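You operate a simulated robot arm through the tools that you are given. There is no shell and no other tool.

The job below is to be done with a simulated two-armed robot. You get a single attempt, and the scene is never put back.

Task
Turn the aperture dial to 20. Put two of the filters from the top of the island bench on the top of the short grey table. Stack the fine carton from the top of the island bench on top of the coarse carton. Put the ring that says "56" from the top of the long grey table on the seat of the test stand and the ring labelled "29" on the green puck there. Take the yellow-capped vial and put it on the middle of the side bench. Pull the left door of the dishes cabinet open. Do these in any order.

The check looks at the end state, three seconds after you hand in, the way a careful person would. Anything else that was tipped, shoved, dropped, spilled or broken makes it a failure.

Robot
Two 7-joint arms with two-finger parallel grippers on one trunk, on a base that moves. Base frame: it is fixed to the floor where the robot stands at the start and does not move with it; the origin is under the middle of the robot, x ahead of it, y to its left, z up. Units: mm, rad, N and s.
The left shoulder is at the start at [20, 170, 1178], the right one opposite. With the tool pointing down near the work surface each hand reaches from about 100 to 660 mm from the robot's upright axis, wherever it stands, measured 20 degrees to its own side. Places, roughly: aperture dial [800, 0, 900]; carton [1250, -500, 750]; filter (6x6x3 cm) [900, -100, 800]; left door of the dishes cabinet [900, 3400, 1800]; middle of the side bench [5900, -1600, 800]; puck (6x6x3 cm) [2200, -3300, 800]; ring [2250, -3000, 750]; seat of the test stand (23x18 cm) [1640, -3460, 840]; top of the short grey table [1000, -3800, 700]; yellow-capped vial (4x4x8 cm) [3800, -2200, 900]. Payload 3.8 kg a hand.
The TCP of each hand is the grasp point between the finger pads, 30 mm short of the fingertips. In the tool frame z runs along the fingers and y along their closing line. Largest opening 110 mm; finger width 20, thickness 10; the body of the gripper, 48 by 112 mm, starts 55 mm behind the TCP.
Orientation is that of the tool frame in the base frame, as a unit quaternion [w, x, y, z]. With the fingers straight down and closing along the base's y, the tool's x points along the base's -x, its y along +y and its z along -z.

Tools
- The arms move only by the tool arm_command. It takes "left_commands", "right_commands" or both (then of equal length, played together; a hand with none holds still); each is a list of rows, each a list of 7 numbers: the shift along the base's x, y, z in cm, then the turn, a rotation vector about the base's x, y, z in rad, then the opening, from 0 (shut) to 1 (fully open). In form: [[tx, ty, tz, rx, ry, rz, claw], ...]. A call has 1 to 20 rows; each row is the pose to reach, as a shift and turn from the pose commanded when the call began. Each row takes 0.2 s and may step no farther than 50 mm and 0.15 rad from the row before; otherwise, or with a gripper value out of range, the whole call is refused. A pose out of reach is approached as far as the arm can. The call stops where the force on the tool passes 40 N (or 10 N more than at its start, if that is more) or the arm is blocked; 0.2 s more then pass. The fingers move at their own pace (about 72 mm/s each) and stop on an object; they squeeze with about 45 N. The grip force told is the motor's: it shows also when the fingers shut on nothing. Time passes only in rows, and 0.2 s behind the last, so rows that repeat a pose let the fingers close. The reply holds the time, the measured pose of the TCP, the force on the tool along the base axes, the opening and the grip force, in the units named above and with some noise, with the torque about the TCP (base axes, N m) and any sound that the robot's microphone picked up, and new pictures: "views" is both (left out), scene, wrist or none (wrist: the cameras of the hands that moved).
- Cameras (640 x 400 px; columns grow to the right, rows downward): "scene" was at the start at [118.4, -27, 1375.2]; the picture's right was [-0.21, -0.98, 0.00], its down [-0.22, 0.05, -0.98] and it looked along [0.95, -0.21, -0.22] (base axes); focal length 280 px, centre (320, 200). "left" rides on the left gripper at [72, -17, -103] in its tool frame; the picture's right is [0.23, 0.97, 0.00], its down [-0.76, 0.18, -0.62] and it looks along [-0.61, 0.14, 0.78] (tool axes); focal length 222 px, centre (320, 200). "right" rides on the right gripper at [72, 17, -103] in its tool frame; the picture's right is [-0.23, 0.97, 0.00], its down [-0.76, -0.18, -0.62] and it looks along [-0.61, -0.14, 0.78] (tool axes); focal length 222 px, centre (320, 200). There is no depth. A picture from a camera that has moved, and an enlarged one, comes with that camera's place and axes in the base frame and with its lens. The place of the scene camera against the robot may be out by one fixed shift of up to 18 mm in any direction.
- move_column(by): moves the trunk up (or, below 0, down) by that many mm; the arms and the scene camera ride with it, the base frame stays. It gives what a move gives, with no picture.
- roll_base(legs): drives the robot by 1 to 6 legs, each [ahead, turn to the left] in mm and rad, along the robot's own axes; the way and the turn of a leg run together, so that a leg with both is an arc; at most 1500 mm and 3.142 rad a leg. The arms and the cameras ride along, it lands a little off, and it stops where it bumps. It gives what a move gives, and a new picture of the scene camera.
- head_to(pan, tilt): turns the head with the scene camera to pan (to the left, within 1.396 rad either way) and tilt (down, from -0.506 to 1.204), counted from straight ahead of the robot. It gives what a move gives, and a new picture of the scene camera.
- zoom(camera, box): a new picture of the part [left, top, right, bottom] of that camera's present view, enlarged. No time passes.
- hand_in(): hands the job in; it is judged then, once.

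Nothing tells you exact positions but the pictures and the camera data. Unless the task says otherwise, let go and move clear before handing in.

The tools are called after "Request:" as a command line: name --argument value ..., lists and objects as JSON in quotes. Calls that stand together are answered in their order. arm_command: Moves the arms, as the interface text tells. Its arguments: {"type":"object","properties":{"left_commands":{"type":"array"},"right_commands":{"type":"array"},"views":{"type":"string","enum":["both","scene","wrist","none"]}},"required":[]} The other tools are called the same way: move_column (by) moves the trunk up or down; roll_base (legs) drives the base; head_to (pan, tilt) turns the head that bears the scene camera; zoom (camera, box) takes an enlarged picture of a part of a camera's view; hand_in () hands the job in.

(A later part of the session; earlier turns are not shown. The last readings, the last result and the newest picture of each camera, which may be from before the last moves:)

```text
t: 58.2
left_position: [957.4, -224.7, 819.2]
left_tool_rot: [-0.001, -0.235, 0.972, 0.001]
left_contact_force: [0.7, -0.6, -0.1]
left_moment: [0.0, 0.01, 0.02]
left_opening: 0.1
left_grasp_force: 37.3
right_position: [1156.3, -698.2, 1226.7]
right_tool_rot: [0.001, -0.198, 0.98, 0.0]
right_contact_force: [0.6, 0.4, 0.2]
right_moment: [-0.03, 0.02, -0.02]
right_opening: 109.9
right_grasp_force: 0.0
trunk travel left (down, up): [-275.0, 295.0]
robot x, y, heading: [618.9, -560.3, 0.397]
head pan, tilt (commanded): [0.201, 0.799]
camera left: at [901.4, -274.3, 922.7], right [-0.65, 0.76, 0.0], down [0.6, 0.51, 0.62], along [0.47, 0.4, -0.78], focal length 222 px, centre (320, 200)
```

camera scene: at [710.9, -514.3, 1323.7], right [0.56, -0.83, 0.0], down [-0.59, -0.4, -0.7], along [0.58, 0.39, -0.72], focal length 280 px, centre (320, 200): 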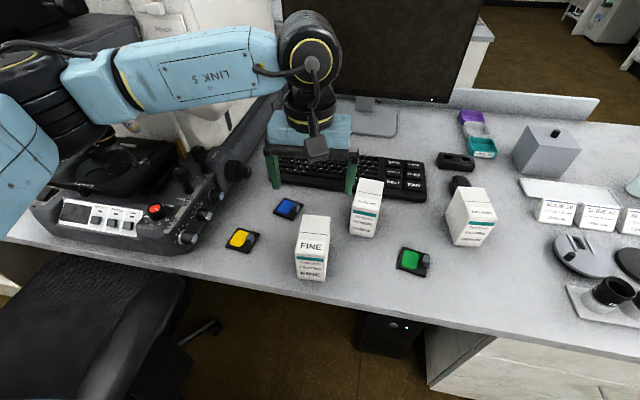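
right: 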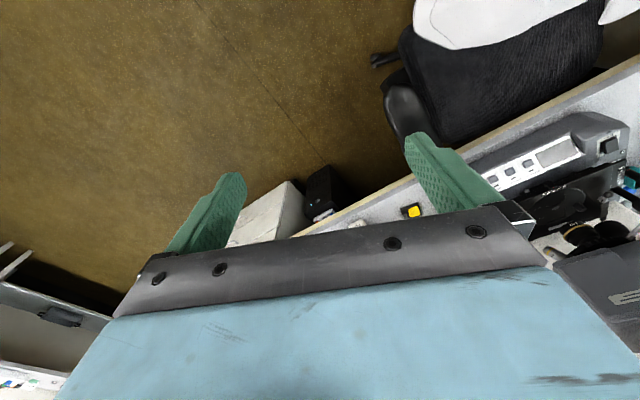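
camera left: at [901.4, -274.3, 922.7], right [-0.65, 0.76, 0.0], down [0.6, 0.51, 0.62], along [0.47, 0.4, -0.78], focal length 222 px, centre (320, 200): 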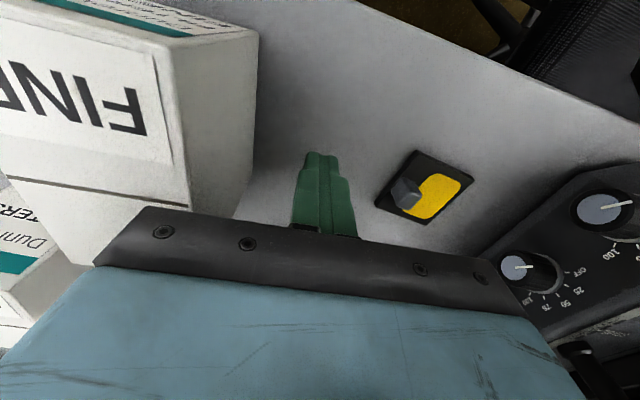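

No contact yet at fingertip height 789. I'll shift slightly away from FINE and continue down slowly.

Request:
arm_command --left_commands '[[-0.9, 1.8, 0, 0, 0, 0, 0], [-0.9, 1.8, -0.5, 0, 0, 0, 0], [-0.9, 1.8, -1.0, 0, 0, 0, 0], [-0.9, 1.8, -1.4, 0, 0, 0, 0], [-0.9, 1.8, -1.8, 0, 0, 0, 0], [-0.9, 1.8, -2.2, 0, 0, 0, 0], [-0.9, 1.8, -2.6, 0, 0, 0, 0], [-0.9, 1.8, -3.0, 0, 0, 0, 0], [-0.9, 1.8, -3.4, 0, 0, 0, 0], [-0.9, 1.8, -3.8, 0, 0, 0, 0], [-0.9, 1.8, -4.2, 0, 0, 0, 0], [-0.9, 1.8, -4.6, 0, 0, 0, 0], [-0.9, 1.8, -5.0, 0, 0, 0, 0]]' --views "wrist"

```text
t: 60.3
left_position: [950.0, -207.8, 789.7]
left_tool_rot: [0.001, -0.236, 0.972, 0.001]
left_contact_force: [-14.1, -0.9, 19.4]
left_moment: [-0.16, 0.55, -0.05]
left_opening: 0.0
left_grasp_force: 37.6
right_position: [1155.2, -697.1, 1228.2]
right_tool_rot: [0.002, -0.197, 0.98, 0.0]
right_contact_force: [0.8, -0.8, 0.0]
right_moment: [0.0, 0.0, -0.01]
right_opening: 109.8
right_grasp_force: 0.0
trunk travel left (down, up): [-275.0, 295.0]
robot x, y, heading: [619.4, -560.9, 0.404]
head pan, tilt (commanded): [0.201, 0.799]
stopped in row 10 (left hand): the force on the tool passed its limit at 46 N (the readings are from after the stop); the commanded pose is now the measured one
camera left: at [894.2, -256.6, 893.8], right [-0.65, 0.76, 0.0], down [0.6, 0.51, 0.62], along [0.48, 0.4, -0.78], focal length 222 px, centre (320, 200)
```

left: 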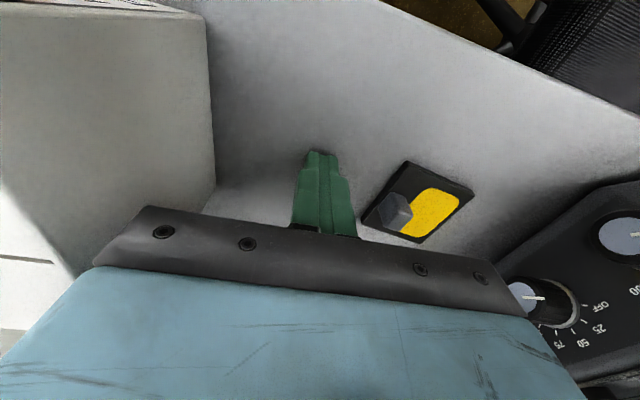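

Bench top found at z≈760. So FINE's top is ≈857; I'll rise, go over FINE again and grip deeper (TCP z≈828).

Request:
arm_command --left_commands '[[0, 0, 4, 0, 0, 0, 0], [0, 0, 8, 0, 0, 0, 0.2], [0, 0, 12, 0, 0, 0, 0.5], [0, 0, 15, 0, 0, 0, 0.8], [1.5, -4, 15, 0, 0, 0.012, 1], [3.0, -8, 15, 0, 0, 0.012, 1], [3.65, -9.3, 15, 0, 0, 0.012, 1], [3.65, -9.3, 11, 0, 0, 0.012, 1], [3.65, -9.3, 7.5, 0, 0, 0.012, 1], [3.65, -9.3, 5, 0, 0, 0.012, 1], [3.65, -9.3, 3.8, 0, 0, 0.012, 1], [3.65, -9.3, 3.8, 0, 0, 0.012, 1]]' --views "both"

```text
t: 62.9
left_position: [987.6, -297.7, 826.4]
left_tool_rot: [0.001, -0.241, 0.971, 0.0]
left_contact_force: [-0.1, -0.3, -0.8]
left_moment: [-0.01, -0.04, -0.01]
left_opening: 110.0
left_grasp_force: 0.0
right_position: [1156.0, -698.2, 1227.4]
right_tool_rot: [0.001, -0.197, 0.98, 0.0]
right_contact_force: [0.1, -0.6, -0.6]
right_moment: [0.03, 0.02, -0.02]
right_opening: 110.0
right_grasp_force: 0.0
trunk travel left (down, up): [-275.0, 295.0]
robot x, y, heading: [620.6, -559.3, 0.398]
head pan, tilt (commanded): [0.201, 0.799]
camera scene: at [710.9, -514.0, 1323.6], right [0.56, -0.83, 0.0], down [-0.59, -0.4, -0.7], along [0.58, 0.39, -0.72], focal length 280 px, centre (320, 200)
camera left: at [932.5, -348.3, 930.0], right [-0.66, 0.75, 0.0], down [0.59, 0.51, 0.63], along [0.47, 0.41, -0.78], focal length 222 px, centre (320, 200)
```

scene: 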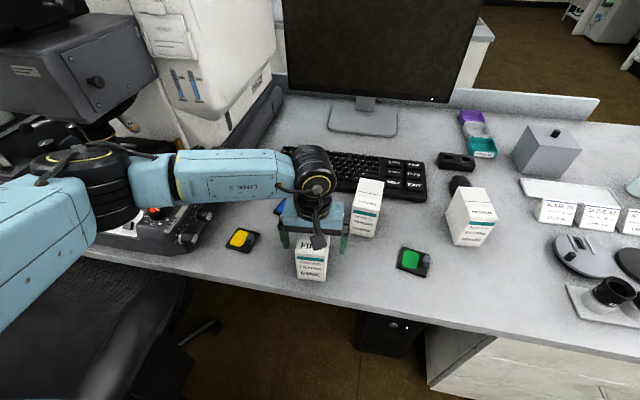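
left: 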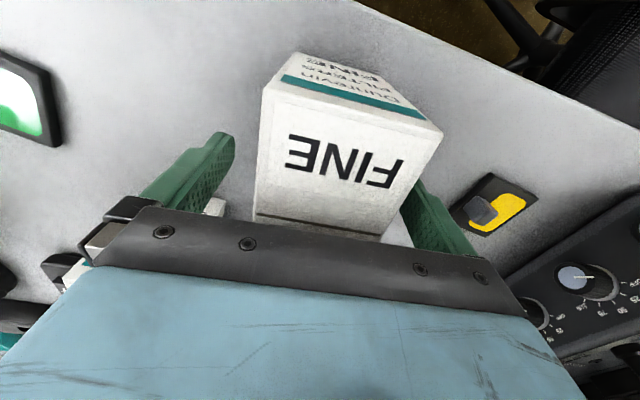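

Aligned. Before gripping, I'll check the elbow's clearance to the microscope panel.

Request:
zoom --camera "scene" --box '[0, 120, 220, 280]'

Request:
arm_command --left_commands '[[0, 0, 0, 0, 0, 0, 0.5], [0, 0, 0, 0, 0, 0, 0], [0, 0, 0, 0, 0, 0, 0], [0, 0, 0, 0, 0, 0, 0], [0, 0, 0.3, 0, 0, 0, 0], [0, 0, 0.6, 0, 0, 0, 0], [0, 0, 1, 0, 0, 0, 0], [0, 0, 1.5, 0, 0, 0, 0]]' --views "wrist"

```text
2.50 times, centred on (110, 200) of scene
camera zoom: at [710.9, -514.0, 1323.6], right [0.56, -0.83, 0.0], down [-0.59, -0.4, -0.7], along [0.58, 0.39, -0.72], focal length 701 px, centre (845, 200)
```

zoom: 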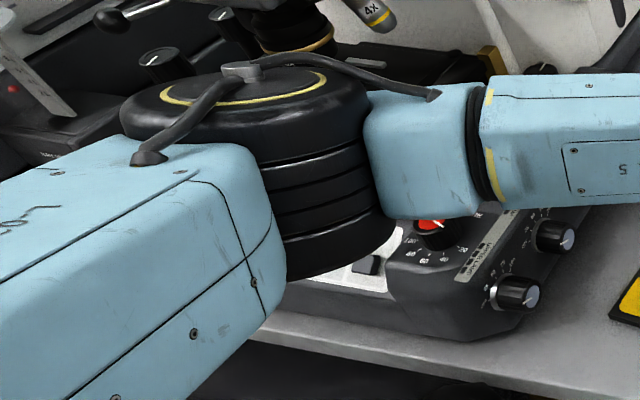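

```text
t: 64.7
left_position: [988.2, -299.6, 841.6]
left_tool_rot: [0.0, -0.242, 0.97, 0.0]
left_contact_force: [0.5, 0.0, -1.0]
left_moment: [-0.04, 0.0, -0.01]
left_opening: 59.6
left_grasp_force: 44.7
right_position: [1156.8, -697.8, 1227.1]
right_tool_rot: [0.001, -0.198, 0.98, 0.0]
right_contact_force: [0.2, 0.0, 0.0]
right_moment: [0.0, 0.02, 0.01]
right_opening: 110.0
right_grasp_force: 0.1
trunk travel left (down, up): [-275.0, 295.0]
robot x, y, heading: [618.5, -558.6, 0.392]
head pan, tilt (commanded): [0.201, 0.799]
camera left: at [932.7, -349.1, 945.3], right [-0.66, 0.75, 0.0], down [0.59, 0.51, 0.62], along [0.47, 0.41, -0.78], focal length 222 px, centre (320, 200)
```

left: 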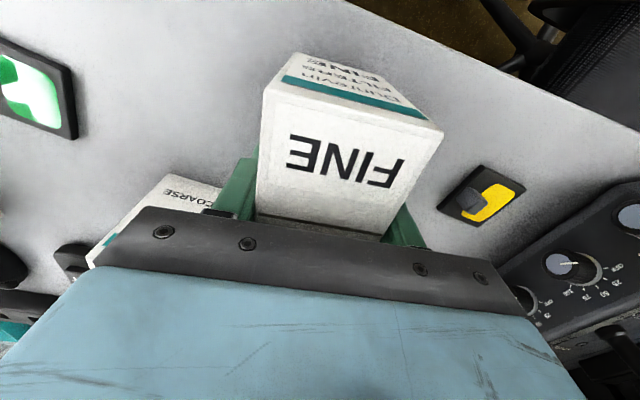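

The carton lifted with the hand this time. I'll keep lifting gently and check.

Request:
arm_command --left_commands '[[0, 0, 0.5, 0, 0, 0, 0], [0, 0, 1.2, 0, 0, 0, 0], [0, 0, 2, 0, 0, 0, 0], [0, 0, 3, 0, 0, 0, 0], [0, 0, 4, 0, 0, 0, 0], [0, 0, 5, 0, 0, 0, 0], [0, 0, 6, 0, 0, 0, 0], [0, 0, 7, 0, 0, 0, 0], [0, 0, 8, 0, 0, 0, 0], [0, 0, 9, 0, 0, 0, 0], [0, 0, 10, 0, 0, 0, 0], [0, 0, 11, 0, 0, 0, 0], [0, 0, 12, 0, 0, 0, 0], [0, 0, 12.5, 0, 0, 0, 0]]' --views "both"

```text
t: 67.7
left_position: [988.6, -300.1, 966.0]
left_tool_rot: [0.001, -0.24, 0.971, 0.0]
left_contact_force: [0.0, 0.3, -1.1]
left_moment: [0.01, -0.01, -0.01]
left_opening: 59.7
left_grasp_force: 45.0
right_position: [1156.5, -698.4, 1227.8]
right_tool_rot: [0.001, -0.197, 0.98, 0.0]
right_contact_force: [0.1, 0.5, 0.7]
right_moment: [-0.01, 0.02, 0.02]
right_opening: 110.0
right_grasp_force: 0.1
trunk travel left (down, up): [-275.0, 295.0]
robot x, y, heading: [621.4, -563.2, 0.395]
head pan, tilt (commanded): [0.201, 0.799]
camera scene: at [711.0, -514.0, 1323.6], right [0.56, -0.83, 0.0], down [-0.59, -0.4, -0.7], along [0.58, 0.39, -0.72], focal length 280 px, centre (320, 200)
camera left: at [933.4, -349.9, 1070.2], right [-0.66, 0.75, 0.0], down [0.59, 0.51, 0.63], along [0.47, 0.41, -0.78], focal length 222 px, centre (320, 200)
```

scene: 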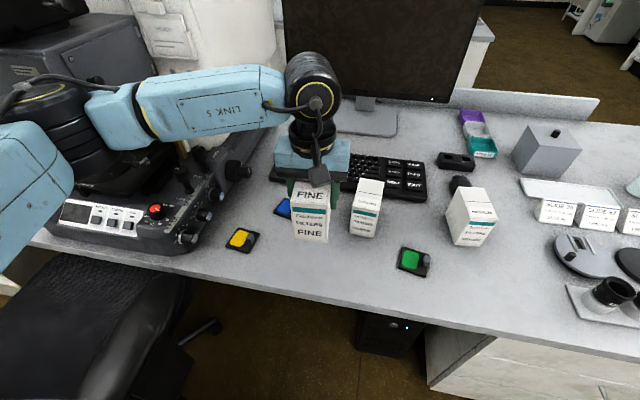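
left: 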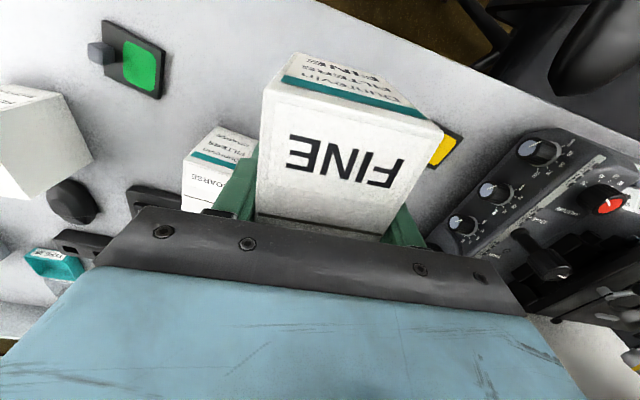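

FINE is held and lifted. I'll refine COARSE's position using the present wrist view.

Request:
zoom --camera "left" --box '[140, 100, 300, 220]'

Request:
zoom --camera "scene" --box '[270, 160, 430, 260]'

```text
3.33 times, centred on (220, 160) of left
camera zoom: at [933.4, -349.9, 1070.2], right [-0.66, 0.75, 0.0], down [0.59, 0.51, 0.63], along [0.47, 0.41, -0.78], focal length 740 px, centre (653, 333)
```

zoom: 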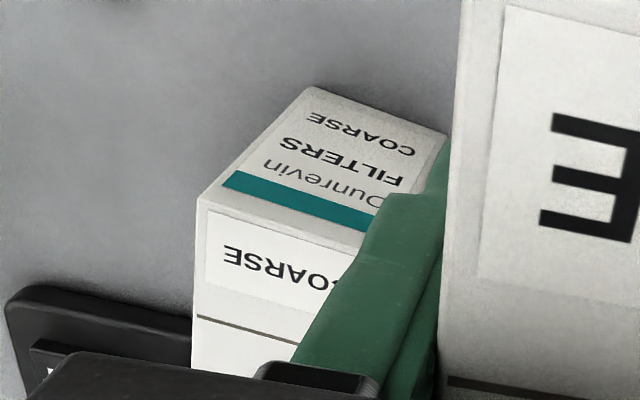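

```text
4.00 times, centred on (350, 210) of scene
camera zoom: at [711.0, -514.0, 1323.6], right [0.56, -0.83, 0.0], down [-0.59, -0.4, -0.7], along [0.58, 0.39, -0.72], focal length 1122 px, centre (200, 160)
```

zoom: 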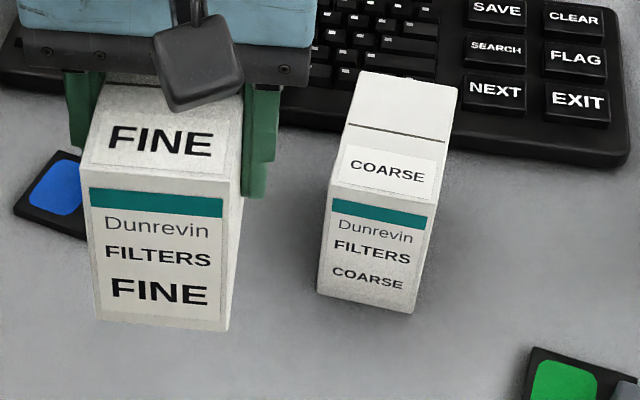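

COARSE's centre is (1152, −339), yaw ≈0.36, top z≈857. Carrying FINE over it slowly now.

Request:
arm_command --left_commands '[[0.8, -0.2, 0, 0, 0, 0, 0], [2.4, -0.55, 0, 0, 0, -0.01, 0], [4.6, -1.1, 0, 0, 0, -0.03, 0], [7.0, -1.65, 0, 0, 0, -0.05, 0], [9.4, -2.2, 0, 0, 0, -0.07, 0], [11.8, -2.75, 0, 0, 0, -0.09, 0], [14.0, -3.3, 0, 0, 0, -0.11, 0], [15.6, -3.65, 0, 0, 0, -0.125, 0], [16.45, -3.85, 0, 0, 0, -0.125, 0], [16.45, -3.85, 0, 0, 0, -0.125, 0]]' --views "both"

Request:
zoom --camera "scene" --box '[300, 100, 460, 250]'

```text
t: 69.9
left_position: [1154.1, -340.0, 966.4]
left_tool_rot: [0.002, -0.179, 0.984, 0.001]
left_contact_force: [0.7, -0.4, -0.6]
left_moment: [0.0, 0.04, -0.03]
left_opening: 59.4
left_grasp_force: 44.4
right_position: [1156.5, -698.2, 1227.2]
right_tool_rot: [0.001, -0.197, 0.98, 0.0]
right_contact_force: [0.1, -0.2, 0.5]
right_moment: [0.0, -0.02, 0.01]
right_opening: 110.0
right_grasp_force: 0.0
trunk travel left (down, up): [-275.0, 295.0]
robot x, y, heading: [614.4, -563.4, 0.394]
head pan, tilt (commanded): [0.201, 0.799]
camera scene: at [711.0, -513.8, 1323.6], right [0.56, -0.83, 0.0], down [-0.59, -0.4, -0.7], along [0.58, 0.39, -0.72], focal length 280 px, centre (320, 200)
camera left: at [1092.2, -381.2, 1069.7], right [-0.56, 0.83, 0.0], down [0.65, 0.43, 0.63], along [0.52, 0.35, -0.78], focal length 222 px, centre (320, 200)
```

scene: 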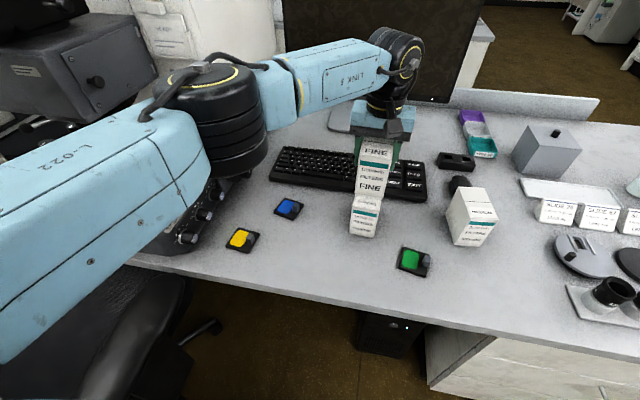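
left: 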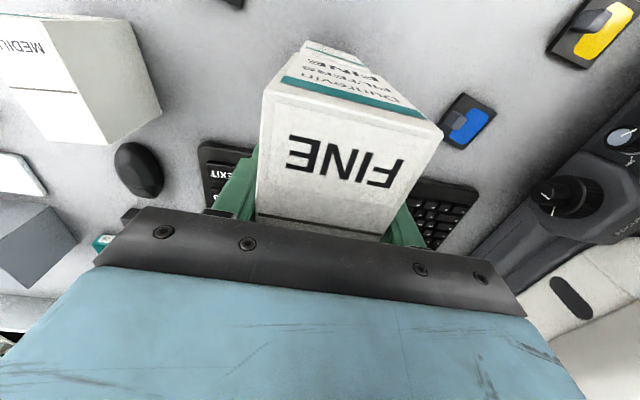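

```text
2.67 times, centred on (380, 175) of scene
camera zoom: at [711.0, -513.8, 1323.6], right [0.56, -0.83, 0.0], down [-0.59, -0.4, -0.7], along [0.58, 0.39, -0.72], focal length 748 px, centre (160, 267)
```

zoom: 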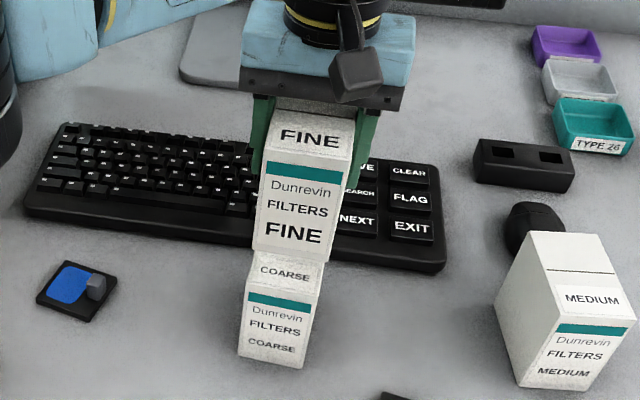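

FINE is aligned above COARSE. Lowering slowly until it rests.

Request:
arm_command --left_commands '[[-0.1, 0.1, -0.8, 0, 0, 0, 0], [-0.1, 0.1, -1.8, 0, 0, 0, 0], [-0.1, 0.1, -2.8, 0, 0, 0, 0], [-0.1, 0.1, -3.5, 0, 0, 0, 0], [-0.1, 0.1, -3.8, 0, 0, 0, 0], [-0.1, 0.1, -4.0, 0, 0, 0, 0], [-0.1, 0.1, -4.1, 0, 0, 0, 0]]' --views "scene"

Request:
zoom --camera "scene" --box '[320, 130, 440, 250]'

```text
t: 71.5
left_position: [1151.9, -337.9, 925.9]
left_tool_rot: [0.002, -0.18, 0.984, 0.0]
left_contact_force: [-0.8, 0.6, 9.8]
left_moment: [-0.03, 0.3, -0.04]
left_opening: 59.7
left_grasp_force: 45.1
right_position: [1156.0, -697.5, 1227.6]
right_tool_rot: [0.002, -0.198, 0.98, 0.0]
right_contact_force: [0.8, 0.3, 0.4]
right_moment: [-0.01, -0.04, -0.03]
right_opening: 110.2
right_grasp_force: 0.0
trunk travel left (down, up): [-275.0, 295.0]
robot x, y, heading: [618.2, -560.8, 0.395]
head pan, tilt (commanded): [0.201, 0.799]
camera scene: at [710.3, -514.3, 1323.8], right [0.56, -0.83, 0.0], down [-0.59, -0.4, -0.7], along [0.58, 0.39, -0.72], focal length 280 px, centre (320, 200)
```

scene: 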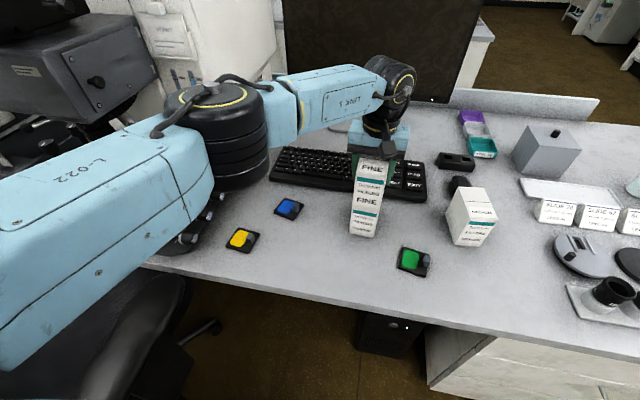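

```text
3.33 times, centred on (380, 190) of scene
camera zoom: at [710.3, -514.3, 1323.8], right [0.56, -0.83, 0.0], down [-0.59, -0.4, -0.7], along [0.58, 0.39, -0.72], focal length 935 px, centre (120, 233)
```

zoom: 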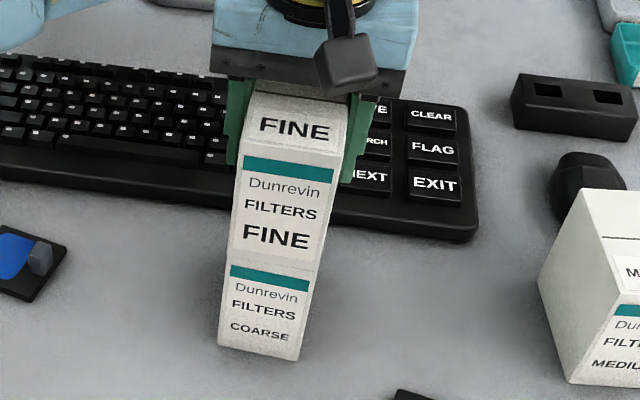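

Resting on COARSE and well aligned. Releasing and rising.

Request:
arm_command --left_commands '[[0, 0, 0, 0, 0, 0, 0.6], [0, 0, 0, 0, 0, 0, 0.75], [0, 0, 0, 0, 0, 0, 0.85], [0, 0, 2, 0, 0, 0, 0.85], [0, 0, 5, 0, 0, 0, 0.85], [0, 0, 9, 0, 0, 0, 0.85], [0, 0, 13, 0, 0, 0, 0.85]]' --views "both"

Request:
zoom --camera "scene" --box '[320, 130, 440, 250]'

```text
t: 73.1
left_position: [1153.6, -336.4, 1058.4]
left_tool_rot: [0.001, -0.18, 0.984, 0.002]
left_contact_force: [-0.1, -0.1, 0.3]
left_moment: [-0.01, -0.01, 0.02]
left_opening: 93.6
left_grasp_force: 0.1
right_position: [1156.8, -697.8, 1227.3]
right_tool_rot: [0.001, -0.198, 0.98, 0.001]
right_contact_force: [-0.4, -0.4, 0.5]
right_moment: [0.0, 0.02, -0.02]
right_opening: 110.2
right_grasp_force: 0.0
trunk travel left (down, up): [-275.0, 295.0]
robot x, y, heading: [619.8, -560.4, 0.394]
head pan, tilt (commanded): [0.201, 0.799]
camera scene: at [710.7, -514.4, 1323.7], right [0.56, -0.83, 0.0], down [-0.59, -0.4, -0.7], along [0.58, 0.39, -0.72], focal length 280 px, centre (320, 200)
camera left: at [1092.6, -378.8, 1160.7], right [-0.56, 0.83, 0.0], down [0.65, 0.43, 0.63], along [0.52, 0.35, -0.78], focal length 222 px, centre (320, 200)
```

scene: 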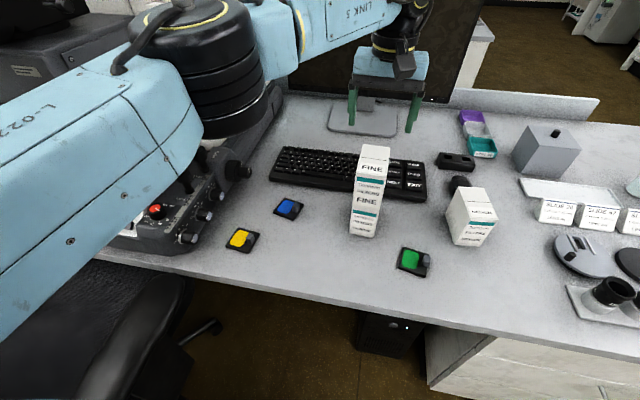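
left: 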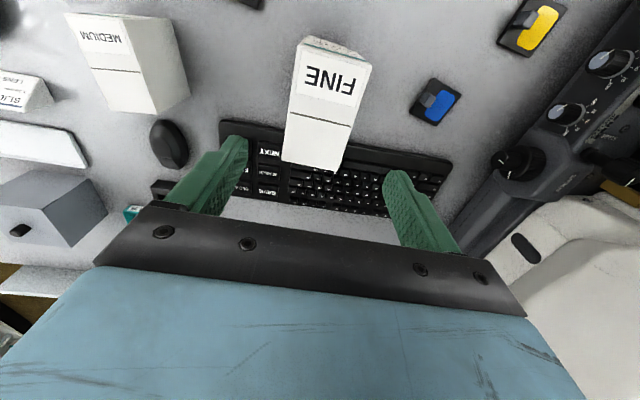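

```text
3.33 times, centred on (380, 190) of scene
camera zoom: at [710.7, -514.4, 1323.7], right [0.56, -0.83, 0.0], down [-0.59, -0.4, -0.7], along [0.58, 0.39, -0.72], focal length 935 px, centre (120, 233)
```

zoom: 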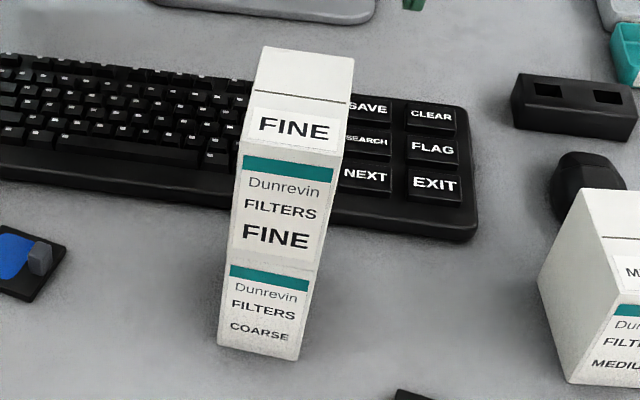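

The stack is good. Next, filters: yellow with the left hand and green with the right. I'll raise the trunk 100 mm for elbow clearance first and then bring both hands over them.

Request:
move_column --by 100

```text
t: 74.5
left_position: [1153.9, -336.3, 1156.2]
left_tool_rot: [0.001, -0.179, 0.984, 0.001]
left_contact_force: [0.9, -0.2, 0.5]
left_moment: [0.02, 0.0, 0.0]
left_opening: 93.4
left_grasp_force: 0.0
right_position: [1156.9, -697.1, 1327.5]
right_tool_rot: [0.0, -0.198, 0.98, 0.0]
right_contact_force: [0.9, 0.8, 0.1]
right_moment: [-0.02, 0.02, -0.03]
right_opening: 109.9
right_grasp_force: 0.1
trunk travel left (down, up): [-375.0, 195.0]
robot x, y, heading: [615.3, -563.6, 0.394]
head pan, tilt (commanded): [0.201, 0.799]
```

Request:
arm_command --left_commands '[[-3.5, 3, 0, 0, 0, 0.02, 1], [-7, 6, 0, 0, 0, 0.04, 1], [-10.5, 9, 0, 0, 0, 0.06, 1], [-14, 12, 0, 0, 0, 0.06, 1], [-17.5, 15, 0, 0, 0, 0.06, 1], [-21, 18, 0, 0, 0, 0.06, 1], [-22.8, 19.9, -2, 0, 0, 0.06, 1], [-22.8, 19.9, -6, 0, 0, 0.06, 1], [-22.8, 19.9, -10, 0, 0, 0.06, 1], [-22.8, 19.9, -14, 0, 0, 0.06, 1], [-22.8, 19.9, -18, 0, 0, 0.06, 1]]' --right_commands '[[0, 2, -3, 0, 0, 0, 1], [-0.6, 4, -6, 0, 0, 0, 1], [-1.2, 6, -9, 0, 0, 0, 1], [-1.8, 8, -12, 0, 0, 0, 1], [-2.4, 10, -15, 0, 0, 0, 1], [-3.0, 12, -18, 0, 0, 0, 1], [-3.6, 14, -21, 0, 0, 0, 1], [-4.2, 16, -24, 0, 0, 0, 1], [-4.8, 18, -27, 0, 0, 0, 1], [-5.4, 20, -30, 0, 0, 0, 1], [-5.9, 20.7, -32.5, 0, 0, 0, 1]]' --views "both"

```text
t: 76.9
left_position: [927.0, -135.4, 977.5]
left_tool_rot: [0.003, -0.209, 0.978, 0.0]
left_contact_force: [0.3, -0.3, -0.1]
left_moment: [0.01, 0.01, 0.02]
left_opening: 110.0
left_grasp_force: 0.0
right_position: [1084.8, -556.2, 1041.3]
right_tool_rot: [0.0, -0.198, 0.98, 0.001]
right_contact_force: [0.1, -0.7, 0.7]
right_moment: [0.01, 0.0, 0.01]
right_opening: 109.9
right_grasp_force: 0.0
right hand out of reach, approached as far as the arm can: row 8, 9, 10, 11
trunk travel left (down, up): [-375.0, 195.0]
robot x, y, heading: [618.7, -561.9, 0.398]
head pan, tilt (commanded): [0.201, 0.799]
camera scene: at [711.0, -514.0, 1423.6], right [0.56, -0.83, 0.0], down [-0.59, -0.4, -0.7], along [0.58, 0.39, -0.72], focal length 280 px, centre (320, 200)
camera right: at [1010.5, -568.7, 1144.8], right [-0.17, 0.99, 0.0], down [0.77, 0.13, 0.62], along [0.61, 0.11, -0.78], focal length 222 px, centre (320, 200)
camera left: at [867.8, -182.5, 1080.6], right [-0.61, 0.8, 0.0], down [0.62, 0.47, 0.63], along [0.5, 0.38, -0.78], focal length 222 px, centre (320, 200)
```

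scene: 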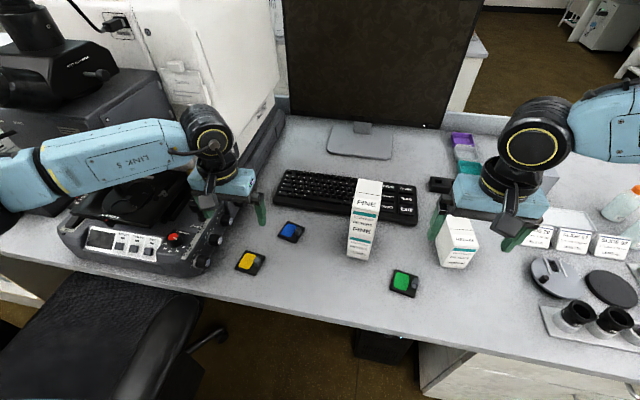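
right: 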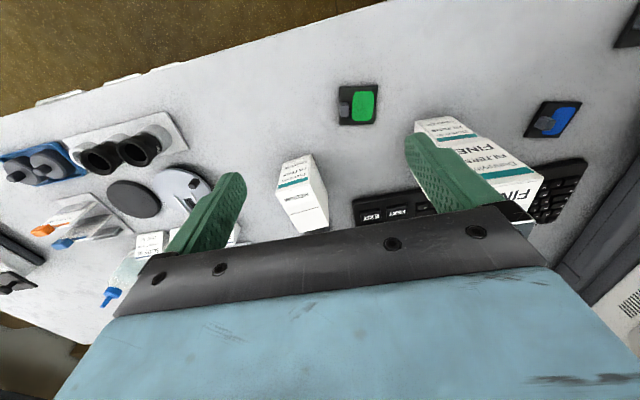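
left: 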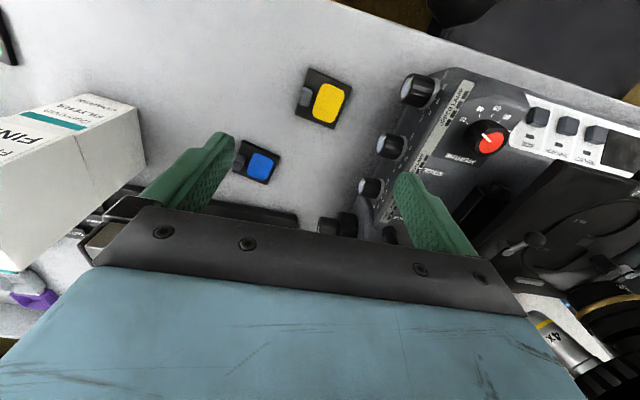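

The right hand stopped short laterally ("out of reach"), while the left hand is above the yellow filter. I'll try a different approach path for the right hand: up a bit, then sideways.

Request:
arm_command --right_commands '[[0, 0, 3, 0, 0, 0, 1], [0, 2, 6, 0, 0, 0, 1], [0, 4, 6, 0, 0, 0, 1], [0.6, 6.5, 6, 0, 0, 0, 1]]' --views "scene"

Request:
zoom --camera "left" --box '[270, 50, 390, 140]'

```text
t: 77.9
left_position: [926.8, -136.6, 977.7]
left_tool_rot: [0.001, -0.209, 0.978, 0.0]
left_contact_force: [1.2, 0.7, -0.2]
left_moment: [0.0, 0.03, 0.01]
left_opening: 109.6
left_grasp_force: 0.2
right_position: [1082.6, -528.3, 1109.7]
right_tool_rot: [0.001, -0.197, 0.98, 0.001]
right_contact_force: [0.4, -0.4, 1.2]
right_moment: [-0.01, 0.0, 0.03]
right_opening: 110.0
right_grasp_force: 0.0
right hand out of reach, approached as far as the arm can: row 3, 4
trunk travel left (down, up): [-375.0, 195.0]
robot x, y, heading: [623.1, -558.0, 0.396]
head pan, tilt (commanded): [0.201, 0.799]
camera scene: at [711.1, -513.9, 1423.6], right [0.56, -0.83, 0.0], down [-0.59, -0.4, -0.7], along [0.58, 0.39, -0.72], focal length 280 px, centre (320, 200)
```

scene: 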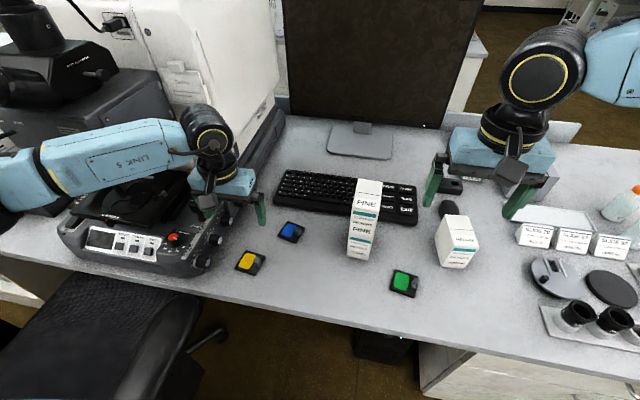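

```text
4.44 times, centred on (330, 95) of left
camera zoom: at [867.9, -182.4, 1080.9], right [-0.61, 0.8, 0.0], down [0.62, 0.47, 0.63], along [0.5, 0.38, -0.78], focal length 987 px, centre (276, 667)
```

zoom: 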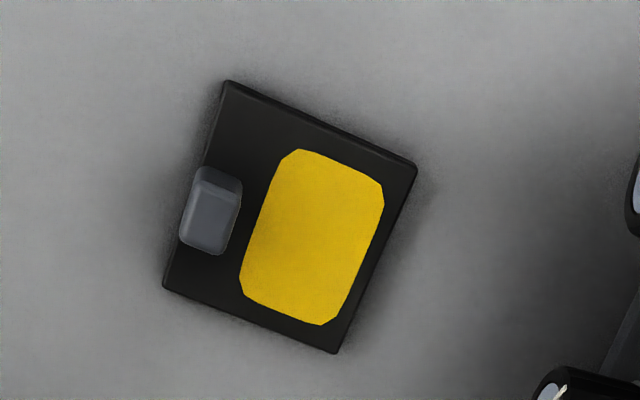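

The yellow filter: plate ~58 mm square at (931, −130), yaw ≈0.29, with its post at about (938, −151.5). I'll align the left gripper on the post and lower partway to check; the right hand lifts back out of the way.

Request:
arm_command --left_commands '[[0.4, -0.5, -2, 0, 0, -0.05, 0.7], [0.8, -1.0, -5, 0, 0, -0.1, 0.5], [1.12, -1.5, -8, 0, 0, -0.128, 0.45], [1.12, -1.5, -11, 0, 0, -0.128, 0.45], [1.12, -1.5, -11, 0, 0, -0.128, 0.45]]' --views "wrist"

Request:
zoom --camera "left" --box '[240, 80, 400, 200]'

```text
t: 79.1
left_position: [936.4, -152.6, 865.4]
left_tool_rot: [0.002, -0.146, 0.989, 0.001]
left_contact_force: [-0.3, -0.7, 0.0]
left_moment: [0.02, 0.02, 0.02]
left_opening: 49.8
left_grasp_force: 0.2
right_position: [1083.4, -529.5, 1109.5]
right_tool_rot: [0.001, -0.198, 0.98, 0.001]
right_contact_force: [0.2, 0.4, 0.0]
right_moment: [0.0, -0.02, 0.0]
right_opening: 109.9
right_grasp_force: 0.1
trunk travel left (down, up): [-375.0, 195.0]
robot x, y, heading: [617.6, -559.5, 0.396]
head pan, tilt (commanded): [0.201, 0.799]
camera left: at [873.1, -189.6, 969.2], right [-0.5, 0.87, 0.0], down [0.68, 0.39, 0.63], along [0.54, 0.31, -0.78], focal length 222 px, centre (320, 200)
```

left: 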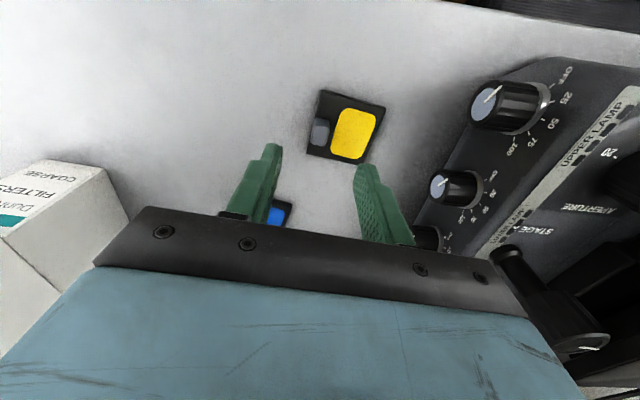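

```text
3.33 times, centred on (320, 140) of left
camera zoom: at [873.1, -189.6, 969.2], right [-0.5, 0.87, 0.0], down [0.68, 0.39, 0.63], along [0.54, 0.31, -0.78], focal length 740 px, centre (320, 400)
```

zoom: 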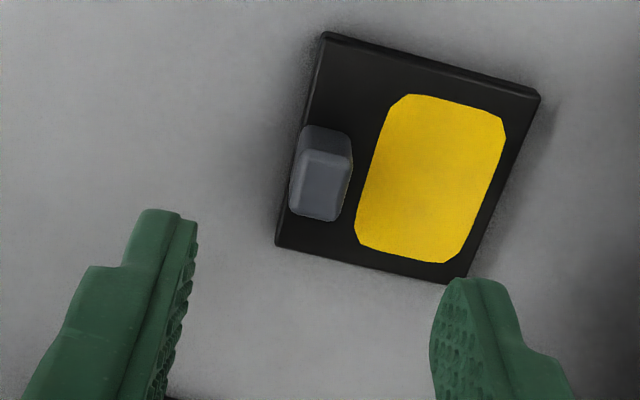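

Well aligned with the post (≈15×19 mm). Descending to fingertip height ≈775 and closing.

Request:
arm_command --left_commands '[[0.1, 0.07, -2.5, 0, 0, 0, 0.45], [0.1, 0.07, -4.5, 0, 0, 0, 0.45], [0.1, 0.07, -5.6, 0, 0, 0, 0.45], [0.1, 0.07, -6.0, 0, 0, 0, 0.45], [0.1, 0.07, -6.0, 0, 0, 0, 0.2], [0.1, 0.07, -6.0, 0, 0, 0, 0], [0.1, 0.07, -6.0, 0, 0, 0, 0]]' --views "wrist"

Request:
zoom --camera "left" --box '[240, 80, 400, 200]'

```text
t: 80.7
left_position: [938.4, -151.3, 804.9]
left_tool_rot: [0.001, -0.146, 0.989, 0.0]
left_contact_force: [0.3, -0.5, 0.8]
left_moment: [0.0, 0.01, 0.01]
left_opening: 12.5
left_grasp_force: 44.7
right_position: [1083.8, -528.9, 1109.6]
right_tool_rot: [0.001, -0.197, 0.98, 0.001]
right_contact_force: [-0.6, -0.3, 0.7]
right_moment: [0.01, -0.05, -0.03]
right_opening: 110.0
right_grasp_force: 0.1
trunk travel left (down, up): [-375.0, 195.0]
robot x, y, heading: [619.8, -562.1, 0.397]
head pan, tilt (commanded): [0.201, 0.799]
camera left: at [874.7, -189.1, 909.7], right [-0.5, 0.87, 0.0], down [0.68, 0.39, 0.63], along [0.54, 0.31, -0.78], focal length 222 px, centre (320, 200)
```

left: 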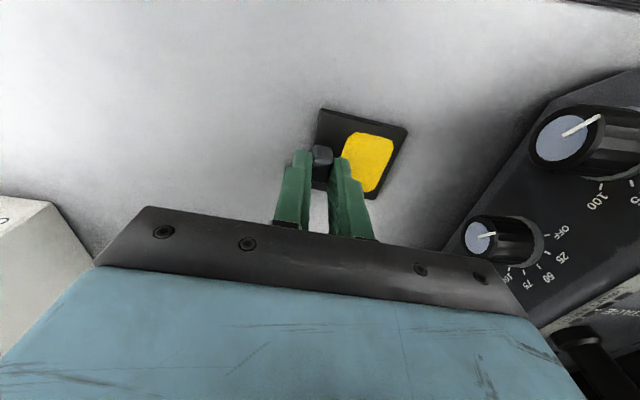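

```text
3.33 times, centred on (320, 140) of left
camera zoom: at [874.7, -189.1, 909.7], right [-0.5, 0.87, 0.0], down [0.68, 0.39, 0.63], along [0.54, 0.31, -0.78], focal length 740 px, centre (320, 400)
```

zoom: 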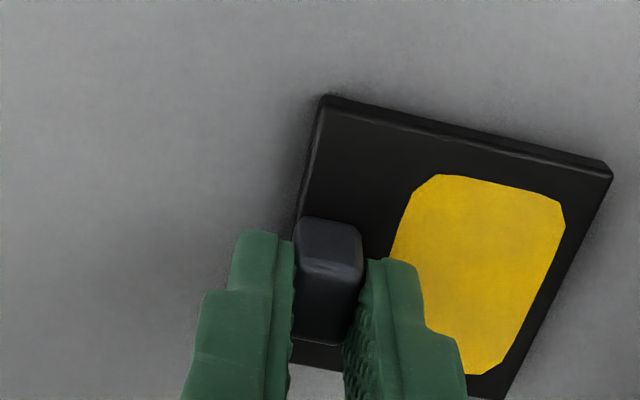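

Gripped on the post (12.5 mm). Lifting slowly.

Request:
arm_command --left_commands '[[0, 0, 0.4, 0, 0, 0, 0], [0, 0, 1.0, 0, 0, 0, 0], [0, 0, 2, 0, 0, 0, 0], [0, 0, 3.5, 0, 0, 0, 0], [0, 0, 5.5, 0, 0, 0, 0], [0, 0, 8, 0, 0, 0, 0], [0, 0, 10.5, 0, 0, 0, 0], [0, 0, 13, 0, 0, 0, 0], [0, 0, 15.5, 0, 0, 0, 0], [0, 0, 18, 0, 0, 0, 0], [0, 0, 20.5, 0, 0, 0, 0], [0, 0, 23, 0, 0, 0, 0]]' --views "both"

```text
t: 83.3
left_position: [937.5, -149.4, 1035.9]
left_tool_rot: [0.001, -0.146, 0.989, 0.0]
left_contact_force: [-0.5, 0.2, -0.3]
left_moment: [0.0, -0.01, 0.0]
left_opening: 12.4
left_grasp_force: 44.8
right_position: [1083.9, -529.3, 1109.1]
right_tool_rot: [0.001, -0.197, 0.98, 0.001]
right_contact_force: [0.3, -0.1, -0.2]
right_moment: [0.02, -0.02, -0.02]
right_opening: 109.9
right_grasp_force: 0.0
trunk travel left (down, up): [-375.0, 195.0]
robot x, y, heading: [619.8, -559.2, 0.399]
head pan, tilt (commanded): [0.201, 0.799]
camera scene: at [710.9, -514.2, 1423.6], right [0.56, -0.83, 0.0], down [-0.59, -0.4, -0.7], along [0.58, 0.39, -0.72], focal length 280 px, centre (320, 200)
camera left: at [874.3, -188.3, 1140.3], right [-0.5, 0.87, 0.0], down [0.68, 0.39, 0.63], along [0.54, 0.31, -0.78], focal length 222 px, centre (320, 200)
```

scene: 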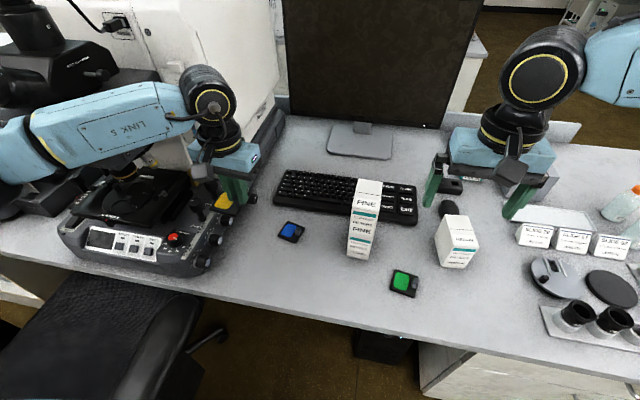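
left: 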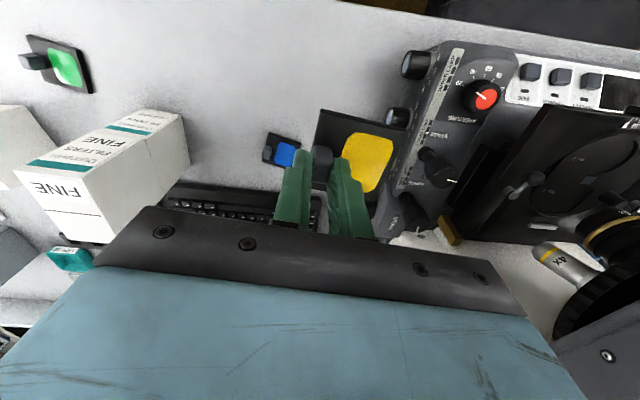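

Yellow is held. For the right hand's reach to the green filter, I'll lower the trunk back by 100 mm and try again.

Request:
move_column --by -100

Request:
arm_command --right_commands '[[0.5, 1.5, 0, 0, 0, 0, 1], [1.0, 3.0, -2, 0, 0, 0, 1], [1.4, 4.0, -4, 0, 0, 0, 1]]' --views "both"

```text
t: 84.6
left_position: [938.1, -150.7, 936.5]
left_tool_rot: [0.001, -0.146, 0.989, 0.0]
left_contact_force: [0.5, 0.9, -0.4]
left_moment: [0.0, 0.0, 0.0]
left_opening: 12.4
left_grasp_force: 44.8
right_position: [1083.0, -528.9, 1009.3]
right_tool_rot: [0.0, -0.197, 0.98, 0.001]
right_contact_force: [0.0, 0.5, -0.3]
right_moment: [-0.01, 0.0, 0.0]
right_opening: 109.9
right_grasp_force: 0.1
trunk travel left (down, up): [-275.0, 295.0]
robot x, y, heading: [619.6, -560.1, 0.397]
head pan, tilt (commanded): [0.201, 0.799]
```

```text
t: 85.4
left_position: [938.4, -149.7, 936.0]
left_tool_rot: [0.002, -0.146, 0.989, 0.0]
left_contact_force: [0.0, -0.6, -0.4]
left_moment: [0.0, 0.0, -0.03]
left_opening: 12.6
left_grasp_force: 45.1
right_position: [1088.5, -535.5, 990.4]
right_tool_rot: [0.0, -0.197, 0.98, 0.001]
right_contact_force: [0.1, -0.2, -0.8]
right_moment: [0.0, -0.01, 0.01]
right_opening: 109.7
right_grasp_force: 0.1
right hand out of reach, approached as far as the arm can: row 1, 2, 3
trunk travel left (down, up): [-275.0, 295.0]
robot x, y, heading: [619.0, -559.9, 0.396]
head pan, tilt (commanded): [0.201, 0.799]
camera scene: at [710.9, -514.0, 1323.6], right [0.56, -0.83, 0.0], down [-0.59, -0.4, -0.7], along [0.58, 0.39, -0.72], focal length 280 px, centre (320, 200)
camera right: at [1015.0, -547.2, 1095.3], right [-0.17, 0.99, 0.0], down [0.77, 0.13, 0.62], along [0.61, 0.11, -0.78], focal length 222 px, centre (320, 200)
```

scene: 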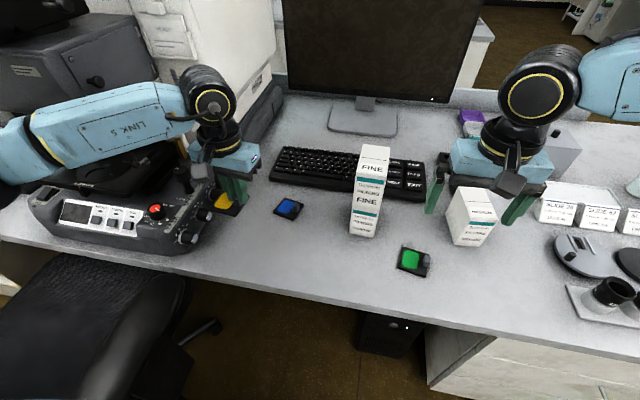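
right: 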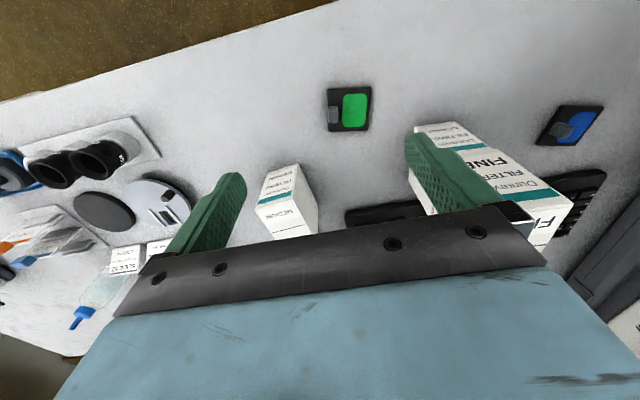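

The green filter is at about (1100, −490). I'll test whether turning the right tool to match the filter's yaw (≈0.26) frees the reach.

Request:
arm_command --right_commands '[[0, 0, 1, 0, 0, -0.07, 1], [0, 0, 2, 0, 0, -0.14, 1], [0.3, 2, 2, 0, 0, -0.14, 1], [0.6, 4, 2, 0, 0, -0.14, 1]]' --views "none"

```text
t: 86.4
left_position: [938.5, -149.5, 937.0]
left_tool_rot: [0.001, -0.145, 0.989, -0.001]
left_contact_force: [0.1, -0.2, -0.4]
left_moment: [0.0, -0.02, 0.01]
left_opening: 12.4
left_grasp_force: 44.8
right_position: [1086.8, -525.9, 1021.1]
right_tool_rot: [0.001, -0.127, 0.992, 0.001]
right_contact_force: [0.0, 1.3, -0.2]
right_moment: [-0.02, -0.01, -0.04]
right_opening: 109.8
right_grasp_force: 0.0
right hand out of reach, approached as far as the arm can: row 3, 4
trunk travel left (down, up): [-275.0, 295.0]
robot x, y, heading: [620.8, -560.3, 0.399]
head pan, tilt (commanded): [0.201, 0.799]
```

The right arm can't reach inward of its shoulder at low height, so I'll reposition the base. First I retract and raise both hands clear of the microscope and the stack.

Request:
arm_command --left_commands '[[0, 0, 2, 0, 0, 0, 0], [0, 0, 5, 0, 0, 0, 0], [-1, -1.2, 8, 0, 0, 0, 0], [-3, -3.7, 11, 0, 0, 0, 0], [-5, -6.2, 13, 0, 0, 0, 0], [-7.3, -9.1, 14, 0, 0, 0, 0]]' --right_commands '[[0, -1, 3, 0, 0, 0, 1], [0, -2, 6, 0, 0, 0, 1], [-1, -4, 9, 0, 0, 0, 1], [-3, -6, 12, 0, 0, 0, 1], [-5, -8, 14, 0, 0, 0, 1], [-7, -9, 14, 0, 0, 0, 1]]' --views "scene"

Request:
roll_base --legs '[[-120, 0], [0, -0.44], [100, 0], [0, 0.75]]'

```text
t: 87.8
left_position: [864.5, -241.2, 1075.6]
left_tool_rot: [0.003, -0.147, 0.989, 0.002]
left_contact_force: [-0.7, 0.1, -0.6]
left_moment: [0.0, -0.03, -0.01]
left_opening: 12.5
left_grasp_force: 44.6
right_position: [1016.3, -617.9, 1158.8]
right_tool_rot: [0.0, -0.129, 0.992, 0.001]
right_contact_force: [0.2, -0.7, 0.1]
right_moment: [0.03, -0.01, 0.0]
right_opening: 109.9
right_grasp_force: 0.0
trunk travel left (down, up): [-275.0, 295.0]
robot x, y, heading: [620.3, -562.7, 0.4]
head pan, tilt (commanded): [0.201, 0.799]
camera scene: at [710.5, -514.5, 1323.7], right [0.56, -0.83, 0.0], down [-0.59, -0.4, -0.7], along [0.58, 0.39, -0.72], focal length 280 px, centre (320, 200)
```

scene: 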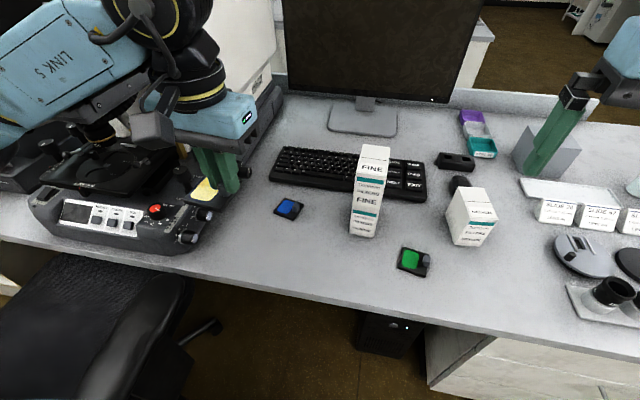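

```text
t: 93.1
left_position: [738.5, -229.6, 1075.1]
left_tool_rot: [0.003, -0.306, 0.952, 0.001]
left_contact_force: [0.5, -0.2, -0.7]
left_moment: [0.0, 0.02, 0.0]
left_opening: 12.6
left_grasp_force: 44.9
right_position: [1003.2, -535.9, 1158.4]
right_tool_rot: [0.0, -0.289, 0.957, 0.002]
right_contact_force: [0.4, -0.5, -0.6]
right_moment: [-0.02, -0.02, 0.0]
right_opening: 109.9
right_grasp_force: 0.0
trunk travel left (down, up): [-275.0, 295.0]
robot x, y, heading: [607.4, -613.5, 0.721]
head pan, tilt (commanded): [0.201, 0.799]
camera scene: at [678.2, -539.7, 1323.6], right [0.8, -0.6, 0.0], down [-0.43, -0.57, -0.7], along [0.42, 0.56, -0.72], focal length 280 px, centre (320, 200)
```

scene: 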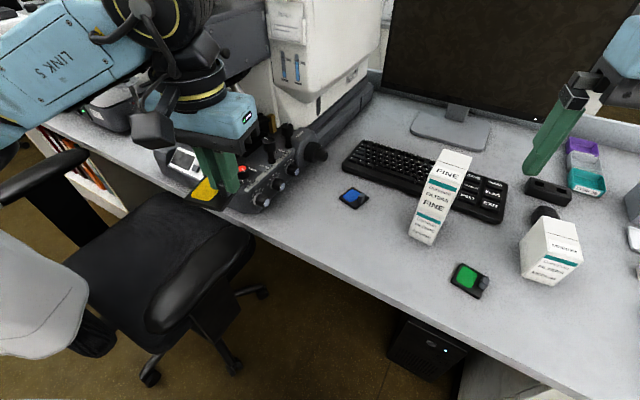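

The base is now at heading 0.72 with the green filter well inside the right hand's zone. Moving the right hand above the green filter's post.

Request:
arm_command --right_commands '[[2.5, 0.7, -3, 0, 0, -0.08, 1], [5, 1.4, -6, 0, 0, -0.16, 0.8], [7.5, 2.0, -10, 0, 0, -0.24, 0.6], [10, 2.6, -14, 0, 0, -0.326, 0.45], [10.2, 2.6, -18, 0, 0, -0.326, 0.45], [10.2, 2.6, -22, 0, 0, -0.326, 0.45]]' --views "both"

Request:
zoom --camera "right" --box '[240, 60, 400, 180]'

```text
t: 94.5
left_position: [739.0, -229.3, 1074.4]
left_tool_rot: [0.001, -0.306, 0.952, 0.0]
left_contact_force: [0.2, -0.2, -1.4]
left_moment: [-0.03, 0.02, -0.02]
left_opening: 12.5
left_grasp_force: 45.5
right_position: [1106.6, -511.5, 940.9]
right_tool_rot: [0.0, -0.129, 0.992, 0.001]
right_contact_force: [0.3, 1.0, -0.2]
right_moment: [-0.02, 0.02, 0.0]
right_opening: 49.6
right_grasp_force: 0.1
trunk travel left (down, up): [-275.0, 295.0]
robot x, y, heading: [611.1, -611.0, 0.724]
head pan, tilt (commanded): [0.201, 0.799]
camera scene: at [679.0, -539.7, 1323.6], right [0.8, -0.6, 0.0], down [-0.43, -0.57, -0.7], along [0.42, 0.56, -0.72], focal length 280 px, centre (320, 200)
camera right: at [1031.7, -512.5, 1043.3], right [-0.03, 1.0, 0.0], down [0.78, 0.02, 0.62], along [0.62, 0.02, -0.78], focal length 222 px, centre (320, 200)
```

scene: 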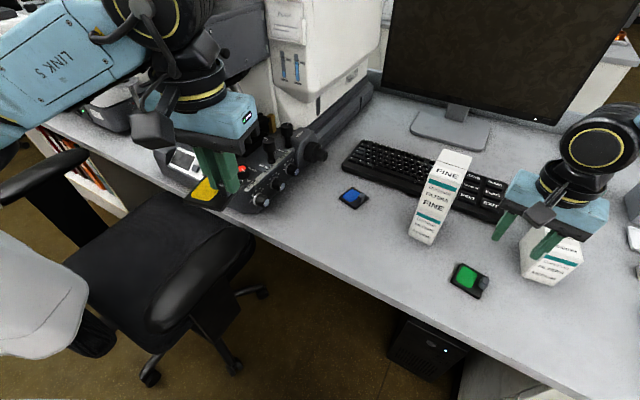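
right: 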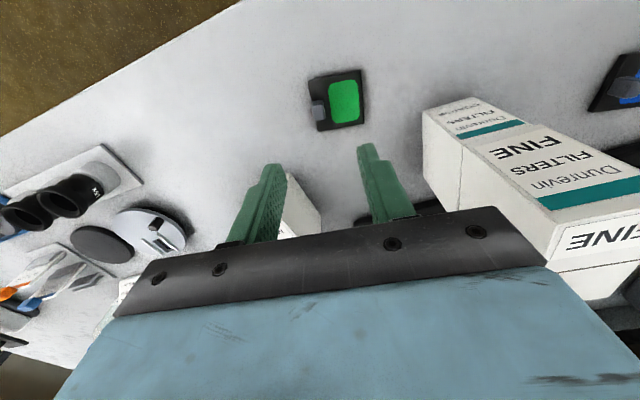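

```text
3.33 times, centred on (320, 120) of right
camera zoom: at [1031.7, -512.5, 1043.3], right [-0.03, 1.0, 0.0], down [0.78, 0.02, 0.62], along [0.62, 0.02, -0.78], focal length 740 px, centre (320, 467)
```

zoom: 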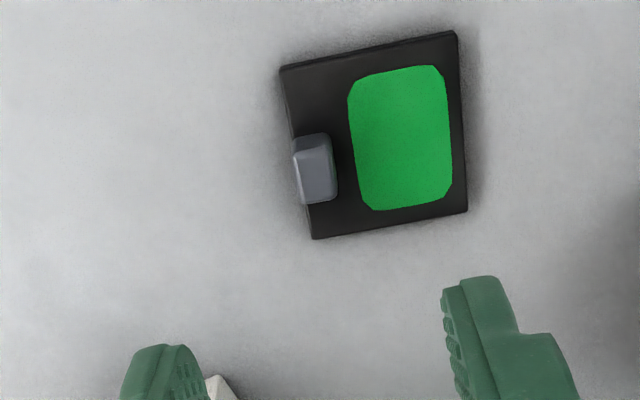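

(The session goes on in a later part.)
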